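You operate a simulated robot arm through the tools that you are given. There is no shell and no other tool. Be economical: measure what you need, move in short steps, check, and stop when the job is done.

You run a simulated robot arm. Do the job below in one go: nothing can be reset, and whatever is moved stays where it is left.

TASK
Test the sample door's earth strap and tighten the loose wing nut.
Fine: tester on, green earth magnet in its brass cup, blue probe on the frame pad and the door pad, over 50 is a fault; probe back, tester off; touch nothing else on the fixture.

Only the result counts: the job must be done as asked and must still hold three seconds after the hand-in. Knocking over, shifting, dropping, spilling or breaking anything else fails it.

THE ROBOT
A 7-joint arm with a two-finger parallel gripper, fixed in place. Base frame: the origin is at the foot of the arm, x ahead of it, y to its left, z up; the work surface is at about z = 620. Lengths are in mm, angles in degrees, forces in N, time in s.
With the tool pointing down near the work surface it reaches from about 120 to 640 mm from the base axis. Its first joint turns from -66.0 to 66.0 degrees. Payload 2.4 kg.
The tool frame sits at the grasp point between the pads (the TCP): z along the fingers, y along the line on which they close. The tips reach 30 mm beyond it. The gripper opens to 94 mm. The fingers are 28 mm wide and 10 mm thick; the gripper's body (50 by 96 mm) begins 55 mm behind the TCP.
Orientation is that of the tool frame in the base frame, as a unit quaternion [x, y, z, w]. With the fingers straight down and closing along the base's y, the tool's x points along the base's -x, its y along +y and its z along -z.

THE INTERFACE
- The arm moves only by the tool play_rows. Its argument "series" is a list of rows, each an object of numbers (a shift or turn left out is 0, a gripper value left out holds the last): "grip": the finger opening in m, from 0 to 0.094; "dx", "dy", "dz": the shift along the base's x, y, z in units of 20 mm (1.0 is 20 mm); "wx", "wy", "wz": the turn, a rotation vector about the base's x, y, z in units of 5 degrees (1.0 is 5 degrees). In form: [{"grip": .., "dx": .., "dy": .., "dz": .., "wx": .., "wy": .., "wz": ..}, ...]. A call has 1 to 8 rows; each row shifts and turns the commanded pose from where the row before left it. A call with a number of a shift or a turn outside -1 to 1 is refused whole. Rows are played at 5 a second. More than 50 mm and 8.6 degrees between two rows, or a gripper value outside its range, and nothing of the call is played. A pose out of reach is approached as far as the arm can. The call stops where the force on the tool passes 90 N (or 10 N more than at its start, if that is more) or the arm is blocked; 0.2 s more then pass. The fingers move at their own pace (about 153 mm/s each) and stop on an object; they squeeze with about 40 N. The grip force told is the motor's: it shows also when the fingers shut on nothing. Time passes only in rows, and 0.2 s behind the last, so rows that do not move let the fingers close. It gives the time, the measured TCP pose, the force on the tool (base axes), the opening and the grip force at its end, in the units of the frame above (readings bear some noise).
- Cameras (640 x 400 px; columns grow to the right, rows downward): "scene" is fixed at [39.2, 486.2, 1460.7]; the picture's right is [-0.75, -0.66, 0.00], its down [-0.37, 0.42, -0.83] and it looks along [0.54, -0.63, -0.56] (base axes); focal length 316 px, centre (320, 200). "wrist" rides on the gripper at [76, 14, -102] in the tool frame; the picture's right is [-0.18, 0.98, 0.00], its down [-0.75, -0.14, -0.64] and it looks along [-0.63, -0.12, 0.77] (tool axes); focal length 243 px, centre (320, 200). There is no depth. A picture from a camera that has moved, and an enlarged one, comes with that camera's place and axes in the base frame and with its lens. The place of the scene camera against the robot may be out by one fixed shift of up to 25 mm in any direction.
- capture(camera): a new picture of that camera. The clock stands still meanwhile.
- inspect(camera, box): a new picture of the part [left, top, right, bottom] of that camera's present view, enlarged. The clock stands still meanwhile.
- job_done(): hands the job in; it is judged then, once.

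Go step by step. Nothing tells you positions but the pictures and the camera data: compare them with the known pose of the tool, close in by small moves and look again before you grip or let go. The budget is 120 turns and 68 pictures, counting those below and the enlarged ones. Unless the task says otherwise, let go and move clear before handing in, and close with one line.

The tools are called as name(argument=value, ...) on one line, values as JSON. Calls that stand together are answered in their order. play_rows: Moves the arm, as the interface text tells. Its arguments: {"type":"object","properties":{"series":{"type":"array","items":{"type":"object","properties":{"grip":{"type":"number"},"dx":{"type":"number"},"dy":{"type":"number"},"dz":{"type":"number"},"wx":{"type":"number"},"wy":{"type":"number"},"wz":{"type":"number"}}}}},"required":["series"]} The other tools are called the same way: capture (camera) takes a picture; inspect (camera, box) takes an enlarged picture of a part of a camera's view; job_done () hands the job in.

At the start:

```text
t: 0.0
tcp_pos: [446.4, -93.1, 1098.3]
orientation: [0.0, 1.0, -0.001, 0.0]
force: [0.3, -0.4, 0.1]
grip_width: 93.9
finger_force: 0.0
```

scene: 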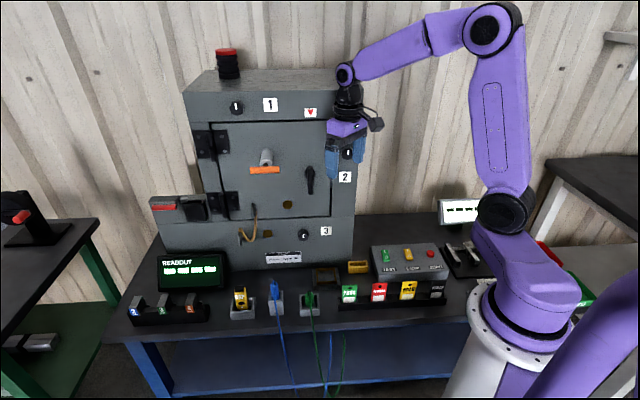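
wrist: 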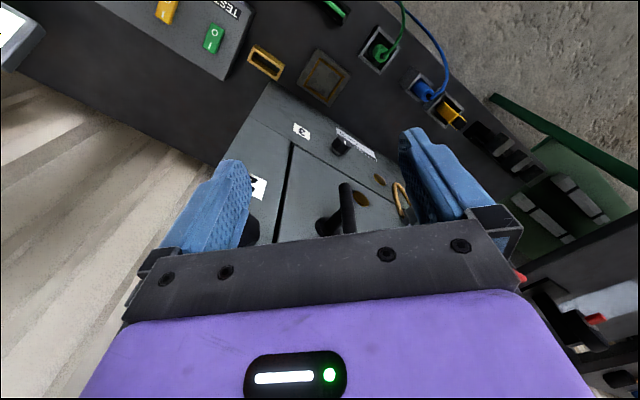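

I see a cabinet with a door, a bench with a readout, plugs in holders and a tester box with buttons. I'll enlarge the key regions first.

inspect(camera="scene", box=[120, 240, 320, 340])

inspect(camera="scene", box=[300, 190, 500, 315])

inspect(camera="scene", box=[180, 80, 380, 280])

```text
3.20 times, centred on (220, 290) of scene
camera zoom: at [39.2, 486.2, 1460.7], right [-0.75, -0.66, 0.0], down [-0.37, 0.42, -0.83], along [0.54, -0.63, -0.56], focal length 1013 px, centre (640, -88)
```

zoom: 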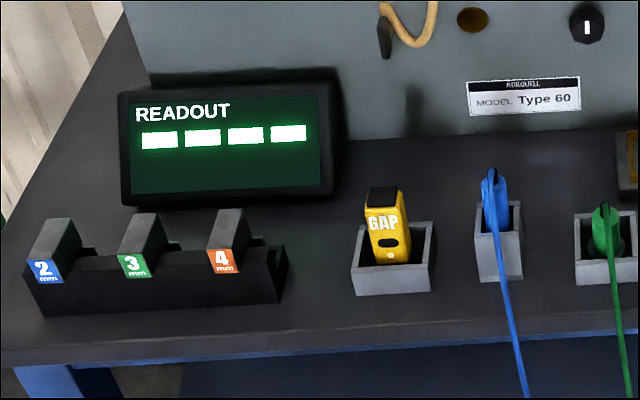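

```text
3.20 times, centred on (400, 252) of scene
camera zoom: at [39.2, 486.2, 1460.7], right [-0.75, -0.66, 0.0], down [-0.37, 0.42, -0.83], along [0.54, -0.63, -0.56], focal length 1013 px, centre (64, 32)
```

zoom: 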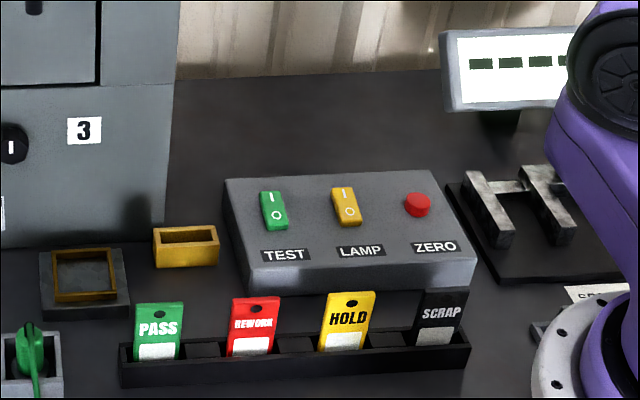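

```text
2.00 times, centred on (280, 180) of scene
camera zoom: at [39.2, 486.2, 1460.7], right [-0.75, -0.66, 0.0], down [-0.37, 0.42, -0.83], along [0.54, -0.63, -0.56], focal length 633 px, centre (400, 240)
```

zoom: 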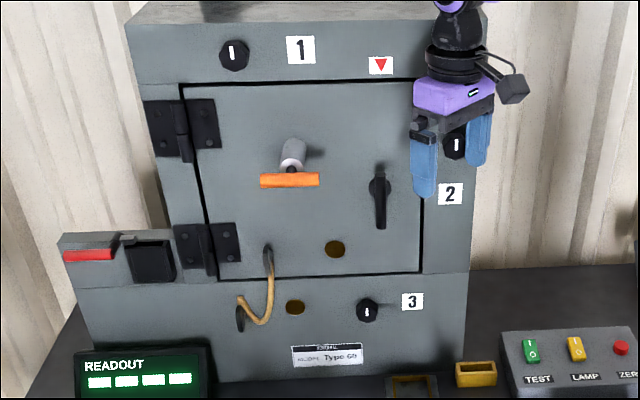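

The fixture face stands oblique to the base, with brass pads on the door and frame and the strap lower left. I'll zoom in on the strap ends and the knobs.

inspect(camera="scene", box=[225, 190, 321, 250])

inspect(camera="scene", box=[220, 260, 380, 360])

inspect(camera="wrist", box=[240, 0, 480, 240])

```text
6.67 times, centred on (273, 220) of scene
camera zoom: at [39.2, 486.2, 1460.7], right [-0.75, -0.66, 0.0], down [-0.37, 0.42, -0.83], along [0.54, -0.63, -0.56], focal length 2110 px, centre (633, 67)
```

zoom: 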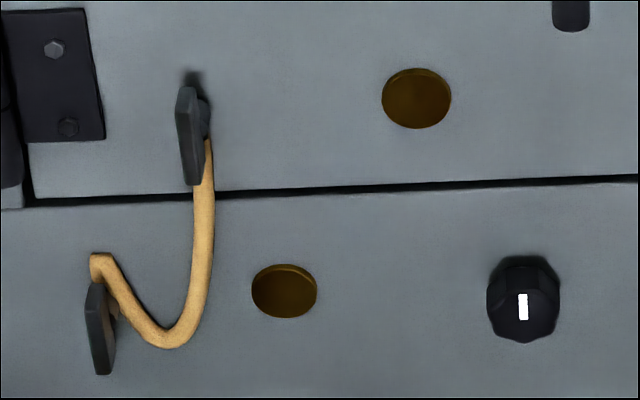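

```text
4.00 times, centred on (300, 310) of scene
camera zoom: at [39.2, 486.2, 1460.7], right [-0.75, -0.66, 0.0], down [-0.37, 0.42, -0.83], along [0.54, -0.63, -0.56], focal length 1266 px, centre (400, -240)
```

zoom: 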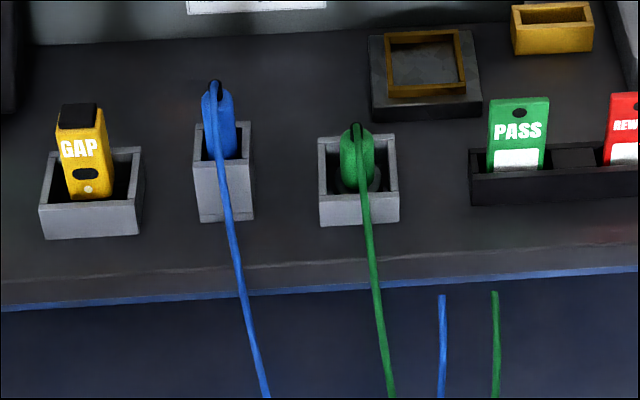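

```text
1.67 times, centred on (360, 120) of wrist
camera zoom: at [369.2, -77.8, 1200.6], right [0.18, 0.98, 0.0], down [0.75, -0.14, 0.64], along [0.63, -0.12, -0.77], focal length 404 px, centre (253, 333)
```

zoom: 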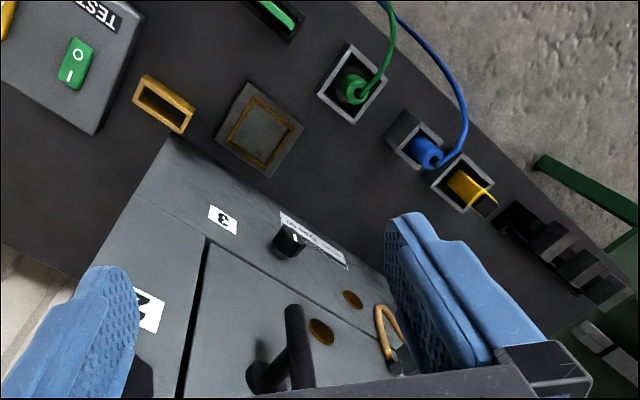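

Rough triangulation puts the magnet near (474, 16), the probe near (555, 95), the TEST switch near (390, -275) and the pads on a face running about 45° across. I'll move nearer the holders for a proper look.

play_rows(series=[{"dy": 0.9, "dz": -1}, {"dy": 0.9, "dz": -1}, {"dy": 0.9, "dz": -1}, {"dy": 0.9, "dz": -1}, {"dy": 0.9, "dz": -1}, {"dy": 0.6, "dz": -1, "dx": -0.4}, {"dz": -1, "dx": -0.4}, {"dz": -1}])

capture(camera="wrist")

```text
t: 1.8
tcp_pos: [430.8, 10.5, 935.8]
orientation: [0.0, 1.0, 0.0, 0.0]
force: [0.8, 0.2, -0.1]
grip_width: 94.1
finger_force: 0.1
```

```text
59 pictures are left
camera wrist: at [353.0, 25.6, 1039.1], right [0.18, 0.98, 0.0], down [0.75, -0.14, 0.64], along [0.63, -0.12, -0.77], focal length 243 px, centre (320, 200)
```

wrist: 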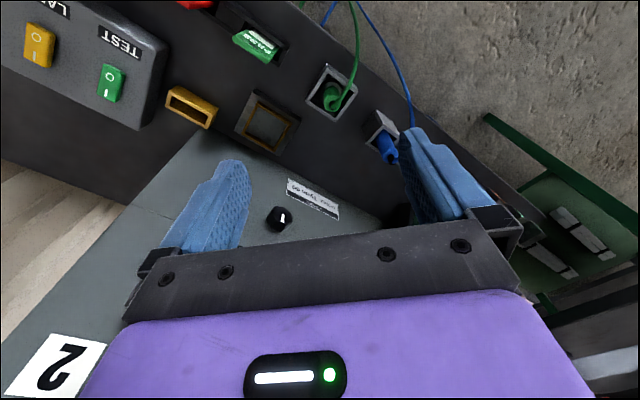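

Next comes the tester switch. I'll swing over towards it at height, yaw 45° to suit the bench, and look.

play_rows(series=[{"dx": -0.9, "dy": -0.5, "wz": 1, "grip": 0.0}, {"dx": -0.9, "dy": -0.9, "wz": 1}, {"dx": -0.7, "dy": -1, "wz": 1}, {"dx": -0.5, "dy": -1, "wz": 1}, {"dx": -0.4, "dy": -1, "wz": 1}, {"dx": -0.3, "dy": -1, "wz": 1}, {"dx": -0.2, "dy": -1, "wz": 1}, {"dx": -0.1, "dy": -1, "wz": 1}])

play_rows(series=[{"dy": -1, "wz": 1}, {"dy": -1, "dz": -0.5}, {"dy": -1, "dz": -1}, {"dy": -1, "dz": -1}, {"dy": -1, "dz": -1}, {"dy": -0.5, "dz": -0.5}])

capture(camera="wrist")

```text
t: 3.6
tcp_pos: [348.2, -138.3, 937.6]
orientation: [-0.343, 0.939, -0.001, 0.0]
force: [-0.4, 0.5, 0.2]
grip_width: 0.0
finger_force: 33.4
```

```text
t: 5.0
tcp_pos: [349.4, -247.9, 858.6]
orientation: [-0.383, 0.924, 0.0, 0.0]
force: [0.0, -0.3, 0.0]
grip_width: 0.0
finger_force: 33.6
```

```text
58 pictures are left
camera wrist: at [284.8, -290.9, 961.6], right [-0.56, 0.83, 0.0], down [0.63, 0.43, 0.64], along [0.53, 0.36, -0.77], focal length 243 px, centre (320, 200)
```

wrist: 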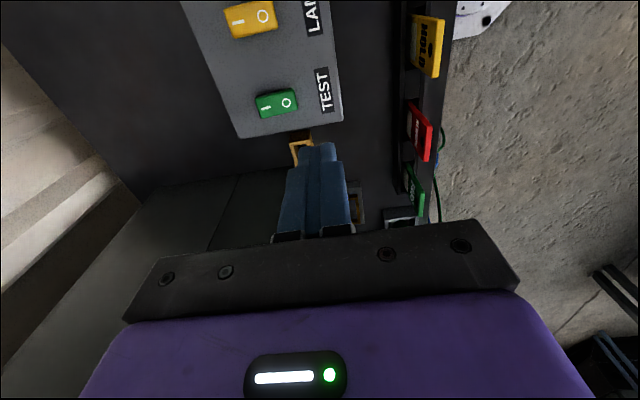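

The TEST rocker is at about (390, -279, 675), its axis along the 45° line, "I" end near (401, -289). I'll close in above the I half and look again.

play_rows(series=[{"dx": 0.85, "dy": -0.7, "dz": -1}, {"dx": 0.85, "dy": -0.7, "dz": -1}, {"dx": 0.85, "dy": -0.7, "dz": -1}, {"dz": -1}, {"dz": -1}, {"dz": -1}, {"dz": -0.6}])

capture(camera="wrist")

inspect(camera="scene", box=[340, 200, 460, 275])

```text
t: 6.6
tcp_pos: [402.0, -290.8, 726.1]
orientation: [-0.382, 0.924, 0.0, 0.0]
force: [-0.2, -0.5, -0.2]
grip_width: 0.0
finger_force: 32.8
```

```text
57 pictures are left
camera wrist: at [336.9, -333.4, 828.5], right [-0.57, 0.82, 0.0], down [0.63, 0.43, 0.64], along [0.53, 0.36, -0.77], focal length 243 px, centre (320, 200)
```

wrist: 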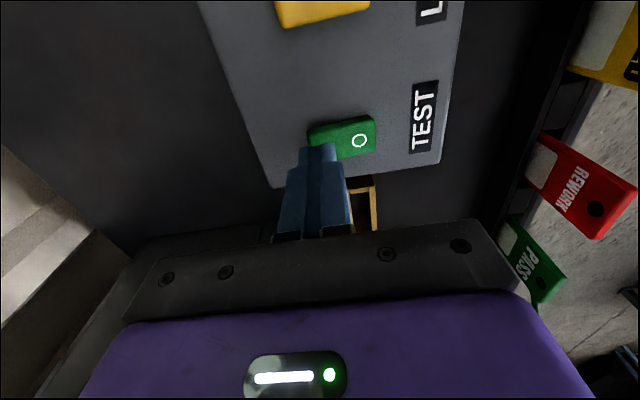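

```text
5.33 times, centred on (400, 238) of scene
camera zoom: at [39.2, 486.2, 1460.7], right [-0.75, -0.66, 0.0], down [-0.37, 0.42, -0.83], along [0.54, -0.63, -0.56], focal length 1688 px, centre (-107, 0)
```

zoom: 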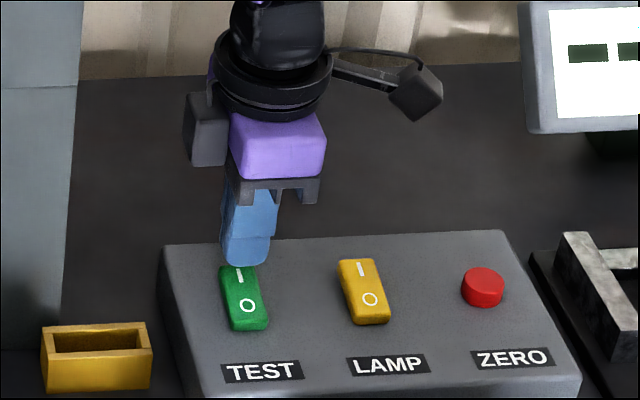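

The tip is just over the I half. I'll lower it gently until it presses.

play_rows(series=[{"dz": -0.3}, {"dz": -0.2}, {"dz": -0.15}, {"dz": -0.1}])

inspect(camera="scene", box=[340, 200, 500, 300])

```text
t: 7.6
tcp_pos: [402.3, -291.5, 709.9]
orientation: [-0.382, 0.924, 0.0, -0.001]
force: [0.5, -1.6, 3.6]
grip_width: 0.1
finger_force: 33.0
```

```text
4.00 times, centred on (420, 250) of scene
camera zoom: at [39.2, 486.2, 1460.7], right [-0.75, -0.66, 0.0], down [-0.37, 0.42, -0.83], along [0.54, -0.63, -0.56], focal length 1266 px, centre (-80, 0)
```

zoom: 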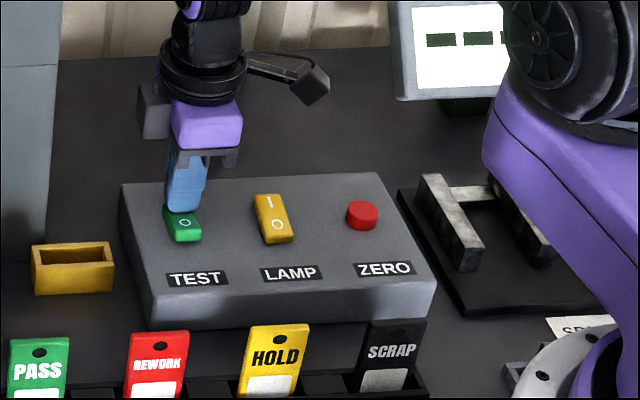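

Contact with 3.6 N; a little more travel.

play_rows(series=[{"dz": -0.1}, {"dz": -0.1}, {"dz": -0.1}])

inspect(camera="scene", box=[100, 180, 500, 320])

```text
t: 8.3
tcp_pos: [402.3, -291.0, 710.0]
orientation: [-0.382, 0.924, 0.001, -0.001]
force: [-7.2, 5.5, 26.3]
grip_width: 0.0
finger_force: 32.9
stopped in row 3: the force on the tool passed its limit (the readings are from after the stop); the commanded pose is now the measured one
```

```text
1.60 times, centred on (300, 250) of scene
camera zoom: at [38.8, 486.5, 1460.6], right [-0.75, -0.66, 0.0], down [-0.37, 0.42, -0.83], along [0.54, -0.63, -0.56], focal length 506 px, centre (352, 120)
```

zoom: 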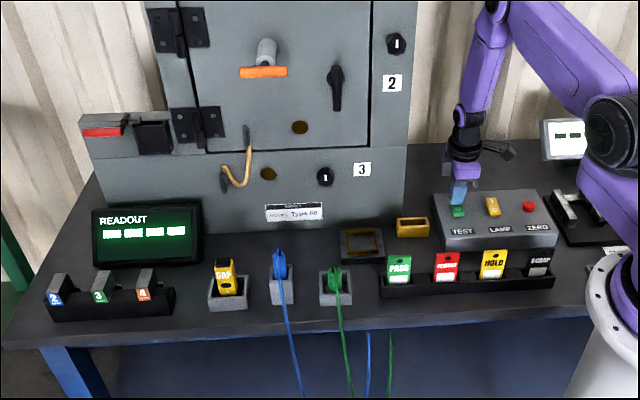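

It bottomed out hard, so I'll lift and check the rocker's state and the displays.

play_rows(series=[{"dz": 0.5}, {"dz": 1}, {"dz": 1}, {"dz": 1}, {"dz": 1}])

inspect(camera="scene", box=[340, 190, 500, 290])

inspect(camera="wrist", box=[200, 0, 460, 160])

```text
t: 9.5
tcp_pos: [403.0, -291.6, 798.8]
orientation: [-0.383, 0.924, 0.0, 0.0]
force: [1.0, -0.4, -0.3]
grip_width: 0.0
finger_force: 33.0
```

```text
4.00 times, centred on (420, 240) of scene
camera zoom: at [39.2, 486.2, 1460.7], right [-0.75, -0.66, 0.0], down [-0.37, 0.42, -0.83], along [0.54, -0.63, -0.56], focal length 1266 px, centre (-80, 40)
```

zoom: 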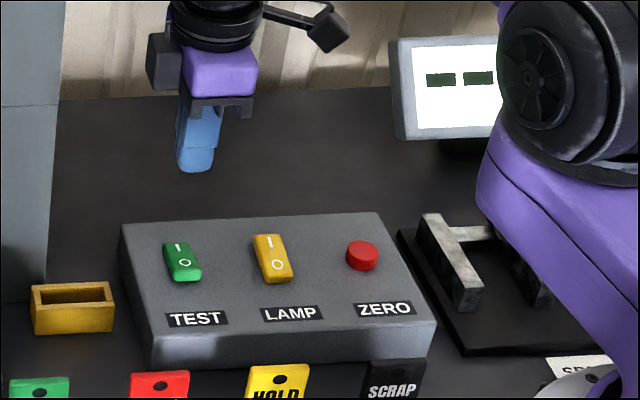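

```text
2.46 times, centred on (330, 80) of wrist
camera zoom: at [337.8, -335.1, 902.1], right [-0.56, 0.83, 0.0], down [0.63, 0.43, 0.64], along [0.53, 0.36, -0.77], focal length 597 px, centre (295, 495)
```

zoom: 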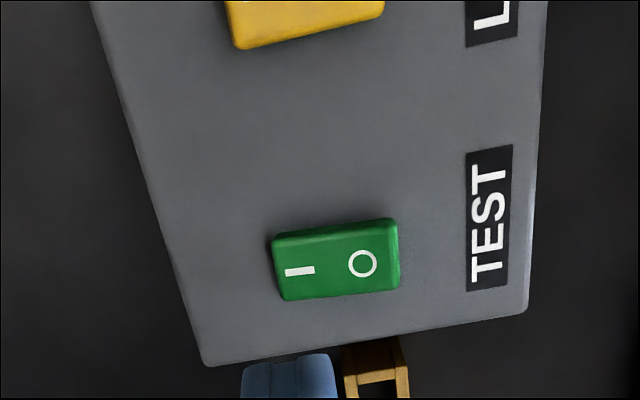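

TEST now sits on I. Next I'll look closely at the magnet and the two brass items to see which one fits.

play_rows(series=[{"dx": -0.8, "dy": 0.8, "dz": 0.5}, {"dx": -0.8, "dy": 0.9, "dz": 0.5}, {"dx": -0.5, "dy": 1, "dz": 0.5}, {"dy": 1, "dz": 0.5}, {"dy": 1}, {"dx": 0.3, "dy": 1}, {"dx": 0.5, "dy": 1}, {"dx": 0.6, "dy": 1}])

play_rows(series=[{"dx": 0.6, "dy": 1, "grip": 0.094}, {"dx": 0.6, "dy": 1}, {"dx": 0.5, "dy": 1}, {"dx": 0.3, "dy": 1}])

capture(camera="wrist")

```text
t: 11.3
tcp_pos: [388.3, -136.9, 839.4]
orientation: [-0.382, 0.924, 0.001, 0.0]
force: [0.5, -0.1, 0.1]
grip_width: 0.2
finger_force: 33.4
```

```text
t: 12.3
tcp_pos: [429.1, -58.8, 839.1]
orientation: [-0.383, 0.924, 0.0, 0.0]
force: [0.4, 0.7, -0.2]
grip_width: 94.2
finger_force: 0.1
```

```text
51 pictures are left
camera wrist: at [363.2, -101.5, 941.6], right [-0.56, 0.83, 0.0], down [0.63, 0.43, 0.64], along [0.53, 0.36, -0.77], focal length 243 px, centre (320, 200)
```

wrist: 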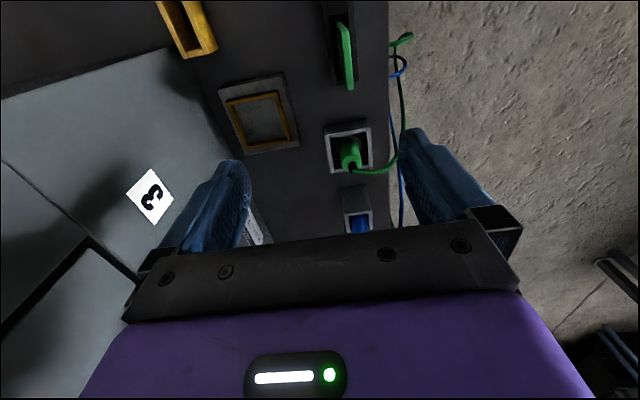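

inspect(camera="wrist", box=[200, 60, 400, 240])

inspect(camera="scene", box=[255, 255, 351, 315])

```text
2.22 times, centred on (300, 150) of wrist
camera zoom: at [363.2, -101.5, 941.6], right [-0.56, 0.83, 0.0], down [0.63, 0.43, 0.64], along [0.53, 0.36, -0.77], focal length 539 px, centre (364, 311)
```

zoom: 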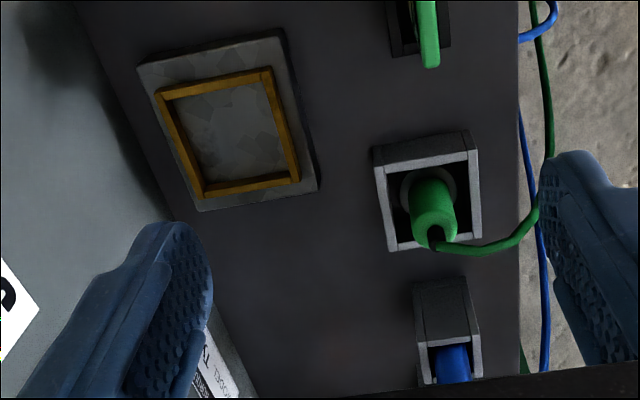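

```text
6.67 times, centred on (303, 285) of scene
camera zoom: at [39.2, 486.2, 1460.7], right [-0.75, -0.66, 0.0], down [-0.37, 0.42, -0.83], along [0.54, -0.63, -0.56], focal length 2110 px, centre (433, -367)
```

zoom: 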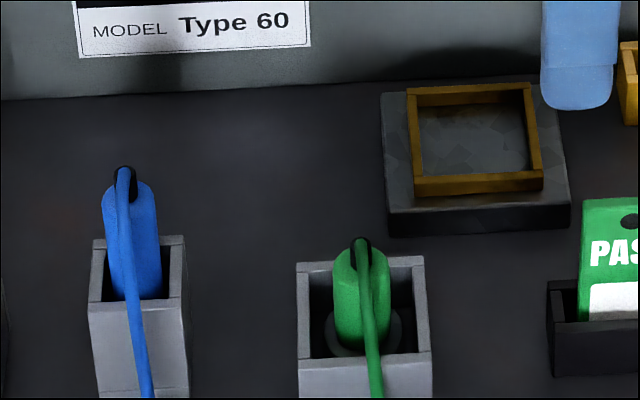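

The brass square on the steel plate (around (507, -95)) is the cup for the magnet's round foot, since the other brass trough is far too narrow. The magnet stalk stands at about (472, 21) with its top near z 675. I'll yaw to -45° so the fingers close across the cable's sides, and go above it.

play_rows(series=[{"dx": 0.25, "dy": 0.5, "wz": -1}, {"dx": 0.25, "dy": 0.5, "wz": -1}, {"dx": 0.25, "dy": 0.5, "wz": -1}, {"dx": 0.25, "dy": 0.5, "wz": -1}, {"dx": 0.25, "dy": 0.5, "wz": -1}, {"dx": 0.25, "dy": 0.5, "wz": -1}, {"dx": 0.25, "dy": 0.5, "wz": -1}, {"dx": 0.4, "dy": 0.5, "wz": -1}])

play_rows(series=[{"wz": -1}, {"wz": -1}, {"wz": -1}, {"wz": -1}, {"wz": -1}, {"wz": -1}, {"wz": -1}, {"wz": -1}])

play_rows(series=[{"wz": -1}, {"wz": -1}])

capture(camera="wrist")

```text
t: 14.1
tcp_pos: [471.8, 24.0, 839.0]
orientation: [-0.042, 0.999, 0.0, 0.001]
force: [0.0, 0.3, 0.0]
grip_width: 94.0
finger_force: 0.2
```

```text
t: 15.9
tcp_pos: [471.7, 22.5, 839.6]
orientation: [0.303, 0.953, 0.0, 0.0]
force: [0.1, -0.1, -0.8]
grip_width: 94.2
finger_force: 0.0
```

```text
t: 16.5
tcp_pos: [470.9, 21.8, 839.2]
orientation: [0.384, 0.923, 0.0, 0.0]
force: [0.0, 0.2, -0.4]
grip_width: 93.7
finger_force: 0.1
```

```text
48 pictures are left
camera wrist: at [426.6, 86.6, 941.4], right [0.83, 0.56, 0.0], down [0.43, -0.63, 0.64], along [0.36, -0.53, -0.77], focal length 243 px, centre (320, 200)
```

wrist: 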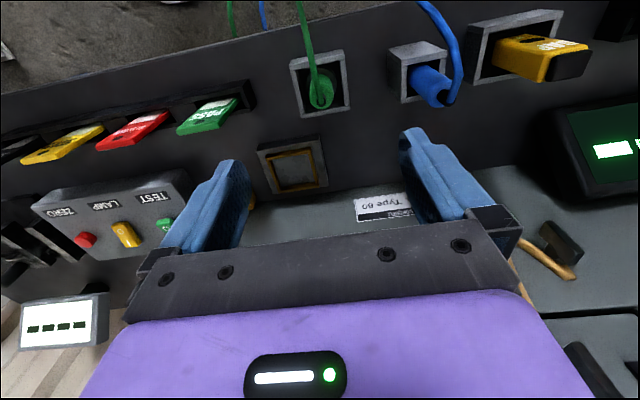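

Stalk top is near (471, 22, 675) and the holder rim near 650. I'll go down to just above with a moderate opening and check.

play_rows(series=[{"dz": -1, "grip": 0.06}, {"dz": -1}, {"dz": -1}, {"dz": -1}, {"dz": -1}, {"dz": -1}, {"dz": -0.6}])

capture(camera="wrist")

inspect(camera="scene", box=[255, 255, 351, 315])

```text
t: 18.1
tcp_pos: [471.2, 21.2, 706.7]
orientation: [0.383, 0.924, 0.0, 0.0]
force: [0.3, -0.1, 0.7]
grip_width: 60.0
finger_force: 0.1
```

```text
47 pictures are left
camera wrist: at [426.7, 85.9, 809.5], right [0.83, 0.56, 0.0], down [0.43, -0.63, 0.64], along [0.36, -0.53, -0.77], focal length 243 px, centre (320, 200)
```

wrist: 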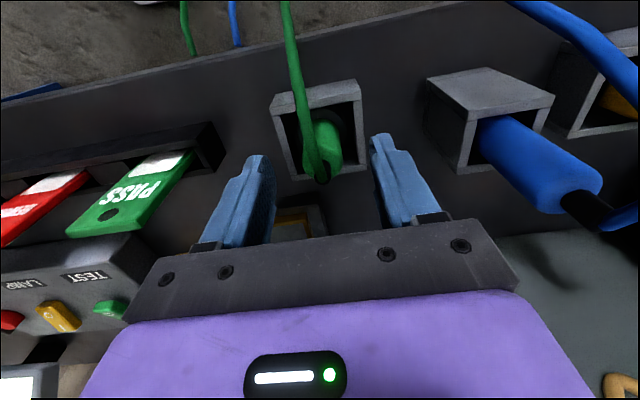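

```text
6.67 times, centred on (303, 285) of scene
camera zoom: at [39.2, 486.2, 1460.7], right [-0.75, -0.66, 0.0], down [-0.37, 0.42, -0.83], along [0.54, -0.63, -0.56], focal length 2110 px, centre (433, -367)
```

zoom: 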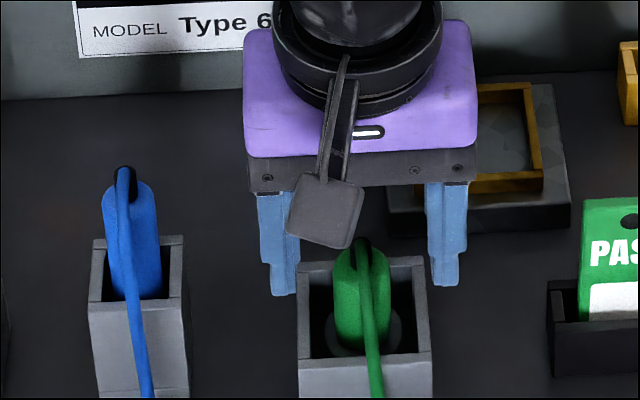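

Aligned within a few millimetres. I'll lower so the tips sit just above the holder rim, then close.

play_rows(series=[{"dz": -0.5}, {"dz": -0.45}, {"grip": 0.01}, {"grip": 0.01}, {"grip": 0.01}])

capture(camera="wrist")

```text
t: 19.3
tcp_pos: [471.8, 22.1, 688.0]
orientation: [0.382, 0.924, 0.0, 0.0]
force: [-0.2, -0.1, -0.2]
grip_width: 24.6
finger_force: 40.2
```

```text
45 pictures are left
camera wrist: at [426.8, 85.8, 791.1], right [0.83, 0.56, 0.0], down [0.43, -0.63, 0.64], along [0.36, -0.53, -0.77], focal length 243 px, centre (320, 200)
```

wrist: 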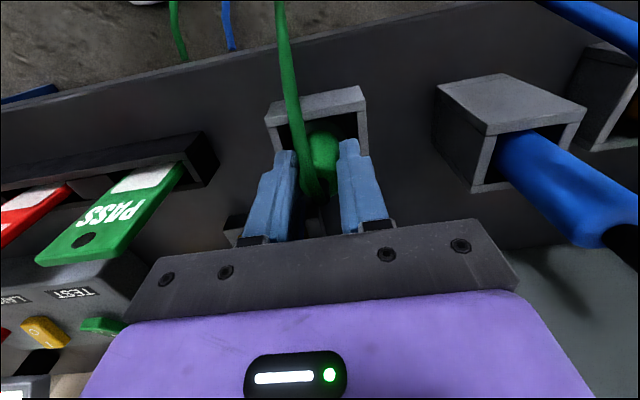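

Gripped at 24.6 mm. Lifting.

play_rows(series=[{"dz": 0.5}, {"dz": 0.7}, {"dz": 1}, {"dz": 1}, {"dz": 0.8}])

inspect(camera="scene", box=[240, 225, 400, 325])

```text
t: 20.5
tcp_pos: [471.5, 20.4, 767.1]
orientation: [0.383, 0.924, 0.0, 0.0]
force: [0.2, 0.2, -1.3]
grip_width: 24.7
finger_force: 40.4
```

```text
4.00 times, centred on (320, 275) of scene
camera zoom: at [39.3, 486.2, 1460.7], right [-0.75, -0.66, 0.0], down [-0.37, 0.42, -0.83], along [0.54, -0.63, -0.56], focal length 1266 px, centre (320, -100)
```

zoom: 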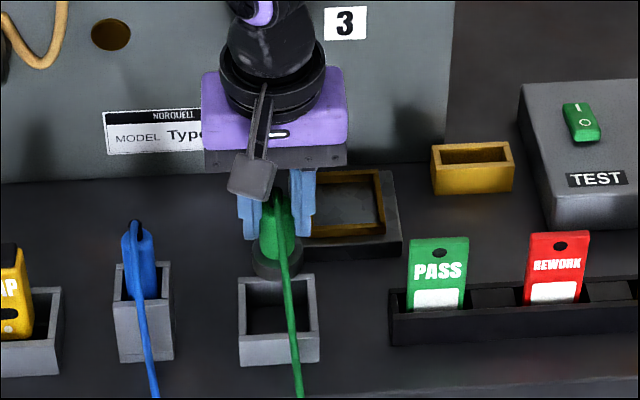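

The magnet is up and held. I'll carry it over the brass square.

play_rows(series=[{"dx": 0.2, "dy": -0.9}, {"dx": 0.3, "dy": -1}, {"dx": 0.3, "dy": -1}, {"dx": 0.3, "dy": -1}, {"dx": 0.3, "dy": -1}, {"dx": 0.3, "dy": -0.95}, {"dz": -1}])

capture(camera="wrist")

inspect(camera="scene", box=[260, 210, 388, 290])

```text
t: 22.1
tcp_pos: [504.2, -95.9, 748.5]
orientation: [0.383, 0.924, 0.0, 0.001]
force: [-0.3, 0.3, -1.4]
grip_width: 24.7
finger_force: 40.1
```

```text
43 pictures are left
camera wrist: at [460.2, -31.7, 850.9], right [0.83, 0.56, 0.0], down [0.43, -0.63, 0.64], along [0.36, -0.53, -0.77], focal length 243 px, centre (320, 200)
```

wrist: 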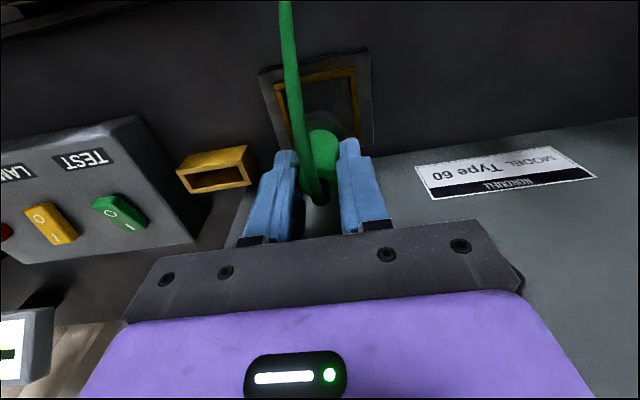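

```text
5.00 times, centred on (324, 250) of scene
camera zoom: at [39.3, 486.2, 1460.7], right [-0.75, -0.66, 0.0], down [-0.37, 0.42, -0.83], along [0.54, -0.63, -0.56], focal length 1582 px, centre (300, -50)
```

zoom: 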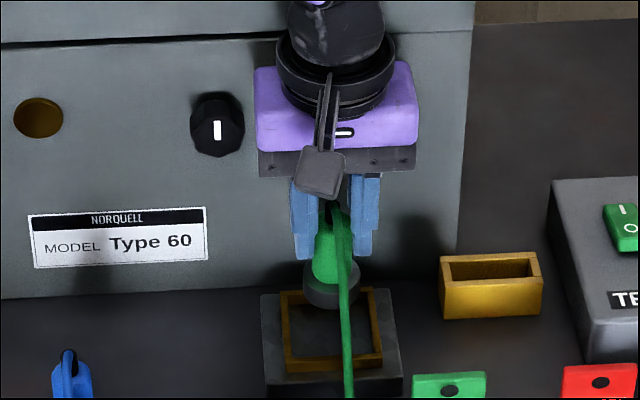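

The wrist view says the position over the square is right; I'll check the fit in detail before lowering.

inspect(camera="wrist", box=[240, 40, 400, 220])

```text
2.22 times, centred on (320, 130) of wrist
camera zoom: at [460.2, -31.7, 850.9], right [0.83, 0.56, 0.0], down [0.43, -0.63, 0.64], along [0.36, -0.53, -0.77], focal length 539 px, centre (320, 356)
```

zoom: 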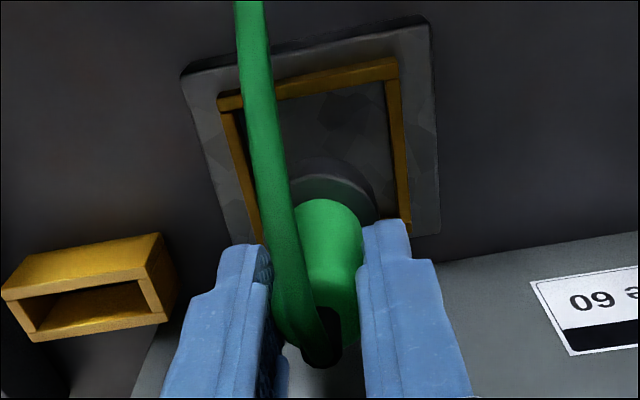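

The disc is about 34 mm across and the square's inside about 58 mm. I'll nudge 5 mm in -y and lower gently until contact.

play_rows(series=[{"dx": 0.05, "dy": -0.25, "dz": -0.5}, {"dz": -1}, {"dz": -0.5}, {"dz": -0.2}])

inspect(camera="scene", box=[260, 210, 388, 290])

```text
t: 23.1
tcp_pos: [506.0, -100.6, 707.0]
orientation: [0.383, 0.924, 0.0, 0.001]
force: [-14.8, -2.5, 55.8]
grip_width: 24.7
finger_force: 40.4
```

```text
5.00 times, centred on (324, 250) of scene
camera zoom: at [38.0, 486.4, 1460.6], right [-0.75, -0.66, 0.0], down [-0.37, 0.42, -0.83], along [0.54, -0.63, -0.56], focal length 1582 px, centre (300, -50)
```

zoom: 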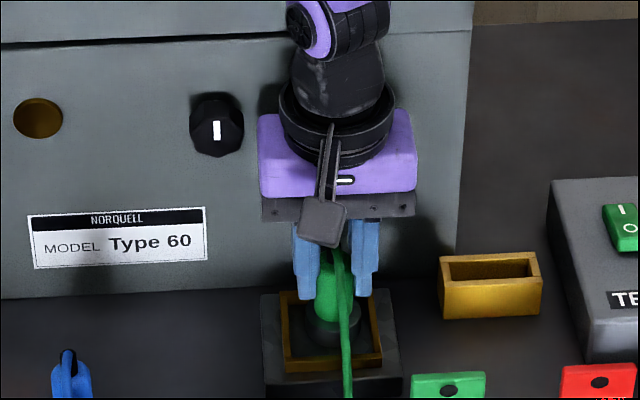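

Seated at TCP z 707 inside the square. I'll ease the load and open a little.

play_rows(series=[{"dz": 0.12}, {"grip": 0.05}, {"grip": 0.05}, {"grip": 0.05, "dz": 0.5}, {"dz": 1}, {"dz": 1}])

capture(camera="wrist")

inspect(camera="scene", box=[100, 180, 500, 320])

```text
t: 24.5
tcp_pos: [505.7, -99.4, 756.6]
orientation: [0.382, 0.924, 0.0, 0.0]
force: [-0.4, 0.7, 0.6]
grip_width: 50.0
finger_force: 0.0
```

```text
39 pictures are left
camera wrist: at [461.1, -35.3, 859.2], right [0.83, 0.56, 0.0], down [0.43, -0.63, 0.64], along [0.36, -0.53, -0.77], focal length 243 px, centre (320, 200)
```

wrist: 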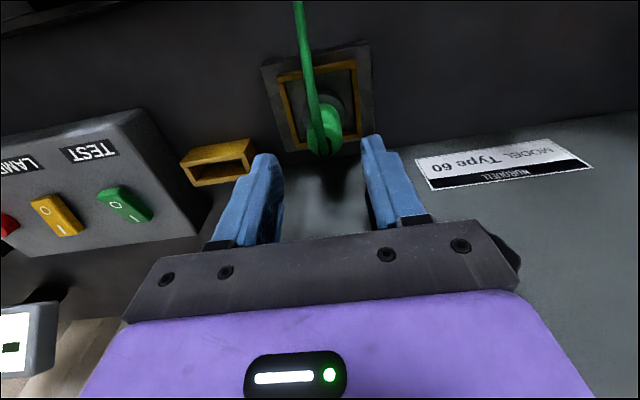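

```text
1.60 times, centred on (300, 250) of scene
camera zoom: at [39.2, 486.2, 1460.7], right [-0.75, -0.66, 0.0], down [-0.37, 0.42, -0.83], along [0.54, -0.63, -0.56], focal length 506 px, centre (352, 120)
```

zoom: 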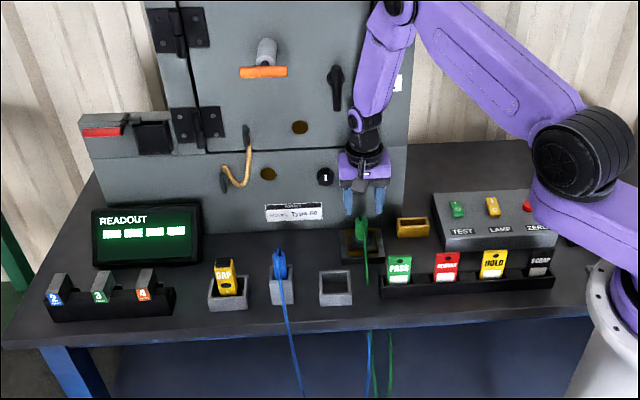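

The magnet stands upright in its cup. Next I'll go and view the blue probe from above.

play_rows(series=[{"dz": 1}, {"dz": 1, "dx": -0.2, "dy": 0.5}, {"dz": 1, "dy": 1}, {"dz": 1, "dy": 1}, {"dy": 1, "dz": 1}, {"dy": 1}, {"dy": 1, "dx": 0.4}, {"dy": 1, "dx": 0.4}])

play_rows(series=[{"dy": 1, "dx": 0.4}, {"dy": 1, "dx": 0.4}])

capture(camera="wrist")

```text
t: 26.3
tcp_pos: [517.2, 31.6, 856.0]
orientation: [0.384, 0.923, 0.0, 0.0]
force: [0.0, -0.4, -1.0]
grip_width: 50.0
finger_force: 0.1
```

```text
t: 26.9
tcp_pos: [533.6, 70.4, 856.6]
orientation: [0.382, 0.924, 0.0, 0.0]
force: [-0.3, -0.1, -0.1]
grip_width: 50.1
finger_force: 0.1
```

```text
37 pictures are left
camera wrist: at [488.1, 134.7, 959.3], right [0.83, 0.56, 0.0], down [0.43, -0.63, 0.64], along [0.36, -0.53, -0.77], focal length 243 px, centre (320, 200)
```

wrist: 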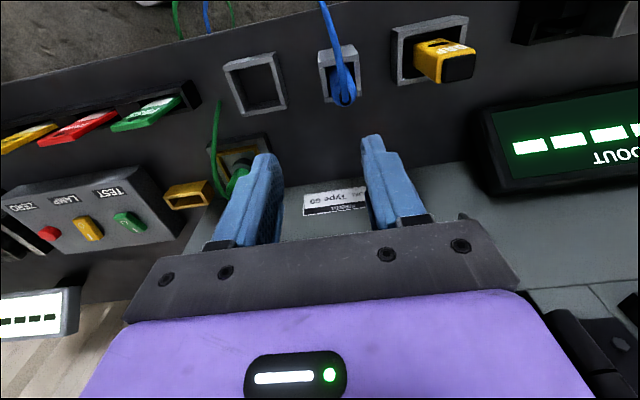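

Probe axis is at about (543.5, 91), top about z 728. I'll move over it and lower to just above.

play_rows(series=[{"dx": 0.5, "dy": 1, "dz": -0.5, "grip": 0.06}, {"dz": -1}, {"dz": -1}, {"dz": -1}, {"dz": -0.6}])

capture(camera="wrist")

inspect(camera="scene", box=[227, 230, 323, 310])

```text
t: 28.1
tcp_pos: [544.4, 91.1, 774.1]
orientation: [0.383, 0.924, 0.0, 0.0]
force: [0.4, 0.2, -0.7]
grip_width: 60.2
finger_force: 0.0
```

```text
36 pictures are left
camera wrist: at [500.0, 155.3, 877.4], right [0.83, 0.56, 0.0], down [0.43, -0.63, 0.64], along [0.36, -0.53, -0.77], focal length 243 px, centre (320, 200)
```

wrist: 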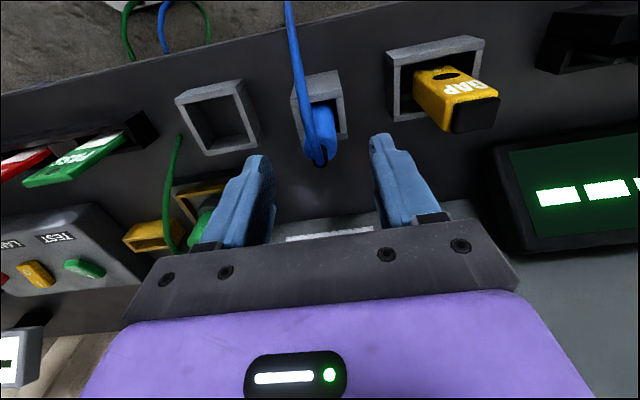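

```text
5.00 times, centred on (275, 270) of scene
camera zoom: at [39.2, 486.2, 1460.7], right [-0.75, -0.66, 0.0], down [-0.37, 0.42, -0.83], along [0.54, -0.63, -0.56], focal length 1582 px, centre (545, -150)
```

zoom: 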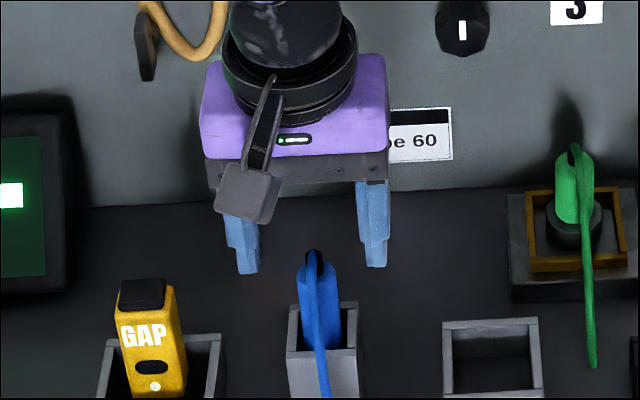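

Aligned. Lowering to about z 711 and closing.

play_rows(series=[{"dz": -1, "dy": -0.05}, {"dz": -1}, {"dz": -1}, {"dz": -0.15}, {"grip": 0.01}, {"grip": 0.01}, {"grip": 0.01}])

inspect(camera="scene", box=[227, 230, 323, 310])

```text
t: 29.7
tcp_pos: [544.5, 91.0, 711.7]
orientation: [0.382, 0.924, 0.002, 0.002]
force: [11.8, 12.2, -18.7]
grip_width: 40.7
finger_force: 44.3
```

```text
5.00 times, centred on (275, 270) of scene
camera zoom: at [39.8, 486.5, 1460.6], right [-0.75, -0.66, 0.0], down [-0.37, 0.42, -0.83], along [0.54, -0.63, -0.56], focal length 1582 px, centre (545, -150)
```

zoom: 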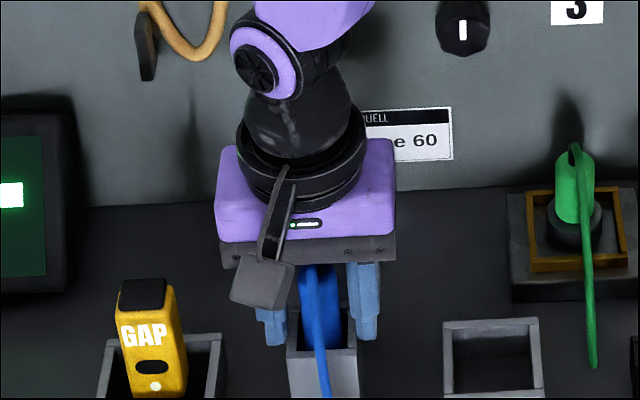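

The fingers met the holder's walls (40.7 mm), so its rim is higher than I thought. I'll open, rise and look.

play_rows(series=[{"grip": 0.06}, {"grip": 0.06}, {"dz": 0.9}])

inspect(camera="scene", box=[227, 230, 323, 310])

inspect(camera="wrist", box=[220, 60, 420, 240])

```text
t: 30.5
tcp_pos: [543.4, 91.1, 729.2]
orientation: [0.384, 0.923, 0.0, 0.001]
force: [-0.3, 0.2, 0.4]
grip_width: 60.0
finger_force: 0.1
```

```text
5.00 times, centred on (275, 270) of scene
camera zoom: at [39.2, 486.2, 1460.7], right [-0.75, -0.66, 0.0], down [-0.37, 0.42, -0.83], along [0.54, -0.63, -0.56], focal length 1582 px, centre (545, -150)
```

zoom: 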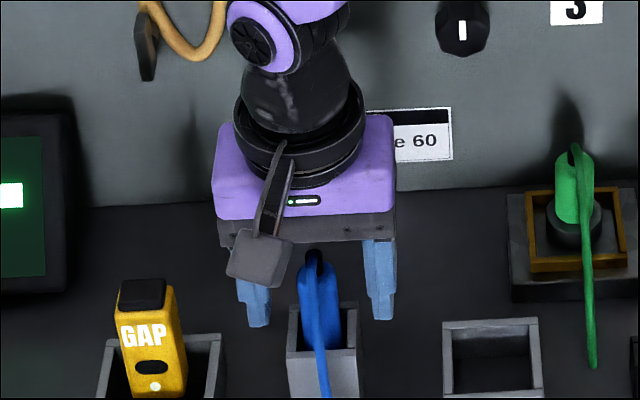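

```text
2.22 times, centred on (320, 150) of wrist
camera zoom: at [498.6, 155.1, 833.2], right [0.83, 0.56, 0.0], down [0.43, -0.63, 0.64], along [0.36, -0.53, -0.77], focal length 539 px, centre (320, 311)
```

zoom: 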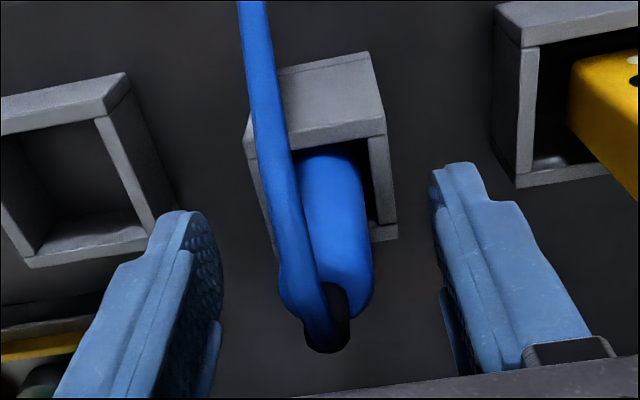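

The holder stands where it was. Its rim is around z 687 and the probe top about 748, so I'll close here with the tips at about 697.

play_rows(series=[{"dx": 0.12, "dy": 0.12, "dz": -0.1}, {"grip": 0.01}, {"grip": 0.01}, {"grip": 0.01}])

inspect(camera="wrist", box=[220, 60, 420, 240])

```text
t: 31.5
tcp_pos: [546.2, 93.8, 727.2]
orientation: [0.383, 0.924, 0.0, -0.001]
force: [-0.4, 0.1, -0.2]
grip_width: 21.8
finger_force: 40.2
```

```text
2.22 times, centred on (320, 150) of wrist
camera zoom: at [501.7, 157.6, 830.9], right [0.83, 0.56, 0.0], down [0.43, -0.63, 0.64], along [0.36, -0.53, -0.77], focal length 539 px, centre (320, 311)
```

zoom: 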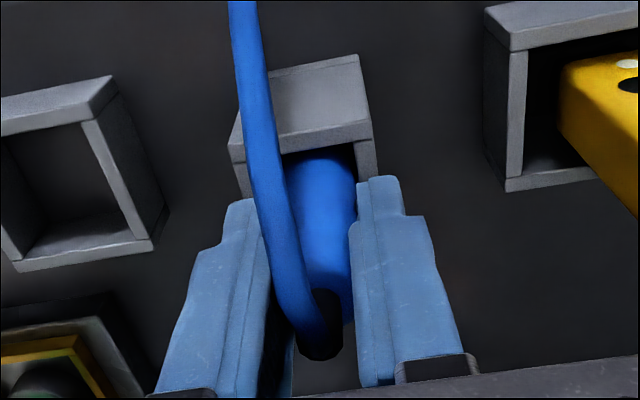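

Gripped (21.8 mm); the return pose is (546, 94, 727). Lifting straight up.

play_rows(series=[{"dz": 0.5}, {"dz": 0.8}, {"dz": 1}, {"dz": 1}, {"dz": 1}, {"dz": 1}, {"dz": 1}])

inspect(camera="scene", box=[180, 170, 340, 320])

capture(camera="wrist")

```text
t: 33.1
tcp_pos: [547.6, 91.7, 851.7]
orientation: [0.382, 0.924, 0.0, 0.0]
force: [0.8, 0.0, -1.0]
grip_width: 21.4
finger_force: 39.9
```

```text
2.67 times, centred on (260, 245) of scene
camera zoom: at [39.2, 486.2, 1460.7], right [-0.75, -0.66, 0.0], down [-0.37, 0.42, -0.83], along [0.54, -0.63, -0.56], focal length 844 px, centre (480, 80)
```

zoom: 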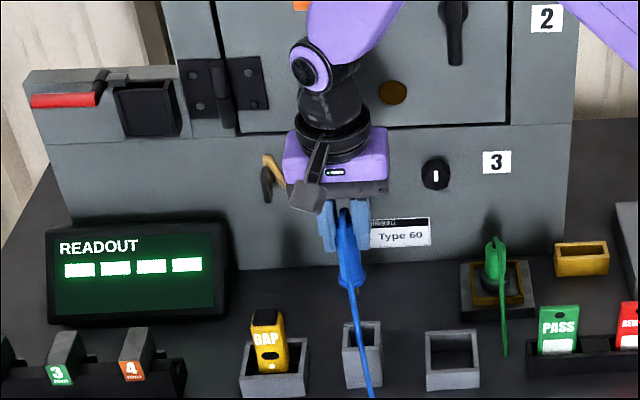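

```text
29 pictures are left
camera wrist: at [503.0, 156.7, 955.1], right [0.83, 0.56, 0.0], down [0.43, -0.63, 0.64], along [0.36, -0.53, -0.77], focal length 243 px, centre (320, 200)
```

wrist: 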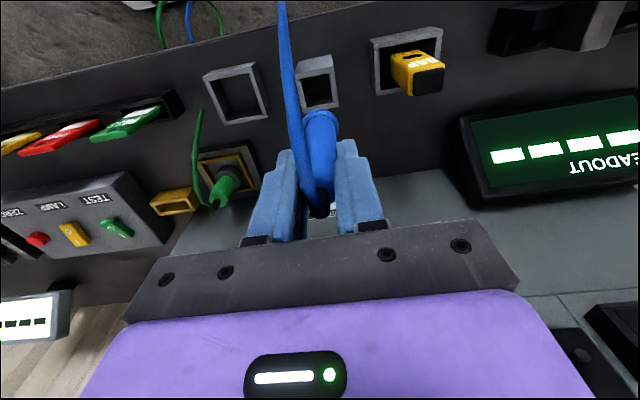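

The probe is held with the cable free. I'll tilt the tool about the face's direction so the probe points at the fixture, 70° from vertical.

play_rows(series=[{"wx": -0.707, "wy": -0.707}, {"wx": -0.707, "wy": -0.707}, {"wx": -0.707, "wy": -0.707}, {"wx": -0.707, "wy": -0.707}, {"wx": -0.707, "wy": -0.707}, {"wx": -0.707, "wy": -0.707}, {"wx": -0.707, "wy": -0.707}])

play_rows(series=[{"wx": -0.707, "wy": -0.707}, {"wx": -0.707, "wy": -0.707}, {"wx": -0.707, "wy": -0.707}, {"wx": -0.707, "wy": -0.707}, {"wx": -0.707, "wy": -0.707}, {"wx": -0.707, "wy": -0.707}, {"wx": -0.707, "wy": -0.707}])

capture(camera="wrist")

capture(camera="scene")

```text
t: 34.7
tcp_pos: [547.1, 92.8, 853.7]
orientation: [0.366, 0.881, -0.115, 0.278]
force: [0.0, -0.3, 0.0]
grip_width: 21.7
finger_force: 39.7
```

```text
t: 36.3
tcp_pos: [547.5, 91.6, 854.2]
orientation: [0.314, 0.756, -0.22, 0.53]
force: [0.0, -0.4, -0.3]
grip_width: 21.6
finger_force: 39.8
```

```text
28 pictures are left
camera wrist: at [469.8, 188.5, 817.6], right [0.74, 0.65, 0.17], down [-0.34, 0.14, 0.93], along [0.58, -0.75, 0.33], focal length 243 px, centre (320, 200)
```

wrist: 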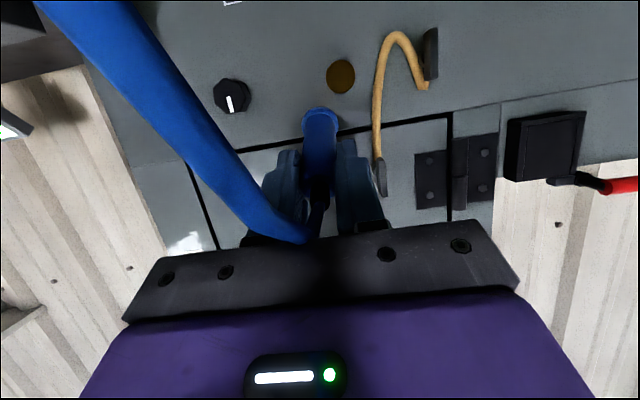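

```text
27 pictures are left
```

scene: 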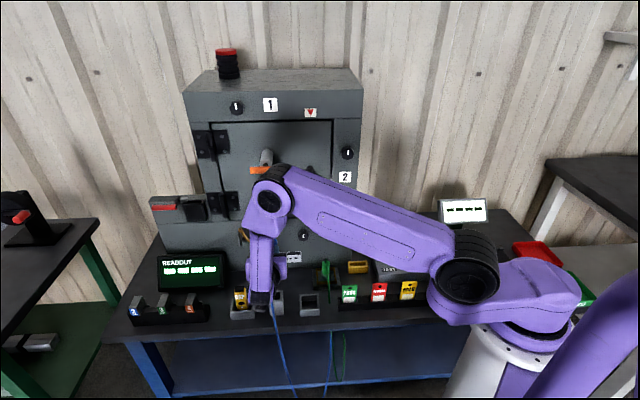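

The view is good (upside-down). Frame pad is at about (680, -10, 784), door pad at about (629, -61, 897). I'll zoom on the probe's tip.

inspect(camera="wrist", box=[240, 50, 440, 250])

```text
2.00 times, centred on (340, 150) of wrist
camera zoom: at [469.8, 188.5, 817.6], right [0.74, 0.65, 0.17], down [-0.34, 0.14, 0.93], along [0.58, -0.75, 0.33], focal length 485 px, centre (280, 300)
```

zoom: 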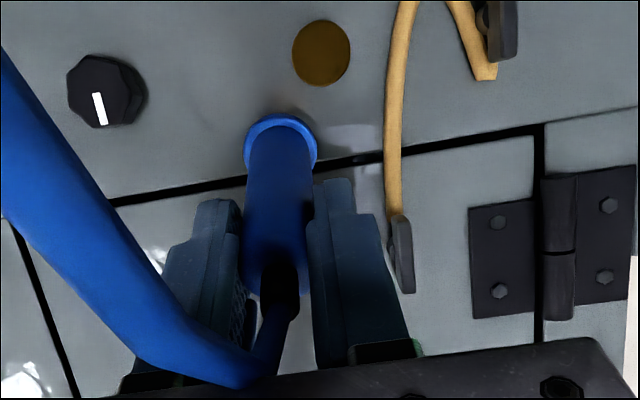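

Only the guard ring shows, about 79 mm beyond the TCP, with the pin past it. I'll move to a standoff lined up with the frame pad, then advance along the tool axis.

play_rows(series=[{"dx": 1, "dy": -0.2, "dz": -0.55}, {"dx": 1, "dy": -0.2, "dz": -0.55}, {"dx": 0.33, "dy": -0.33, "dz": -0.17}, {"dx": 0.33, "dy": -0.33, "dz": -0.17}])

inspect(camera="wrist", box=[200, 0, 440, 200])

inspect(camera="scene", box=[210, 180, 338, 260])

```text
t: 37.3
tcp_pos: [600.4, 69.8, 826.4]
orientation: [0.314, 0.757, -0.219, 0.529]
force: [0.3, 0.7, -1.4]
grip_width: 21.4
finger_force: 39.7
```

```text
2.00 times, centred on (320, 100) of wrist
camera zoom: at [522.9, 167.1, 789.7], right [0.74, 0.65, 0.17], down [-0.34, 0.14, 0.93], along [0.58, -0.75, 0.33], focal length 485 px, centre (320, 400)
```

zoom: 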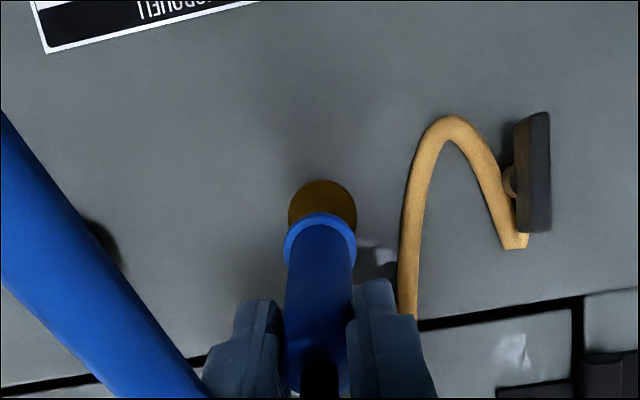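

```text
5.00 times, centred on (274, 220) of scene
camera zoom: at [39.2, 486.2, 1460.7], right [-0.75, -0.66, 0.0], down [-0.37, 0.42, -0.83], along [0.54, -0.63, -0.56], focal length 1582 px, centre (550, 100)
```

zoom: 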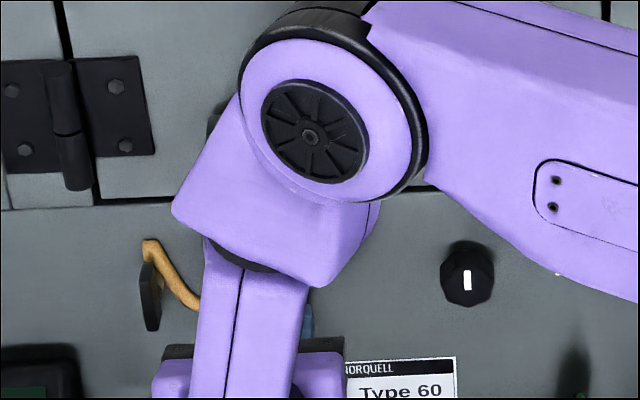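

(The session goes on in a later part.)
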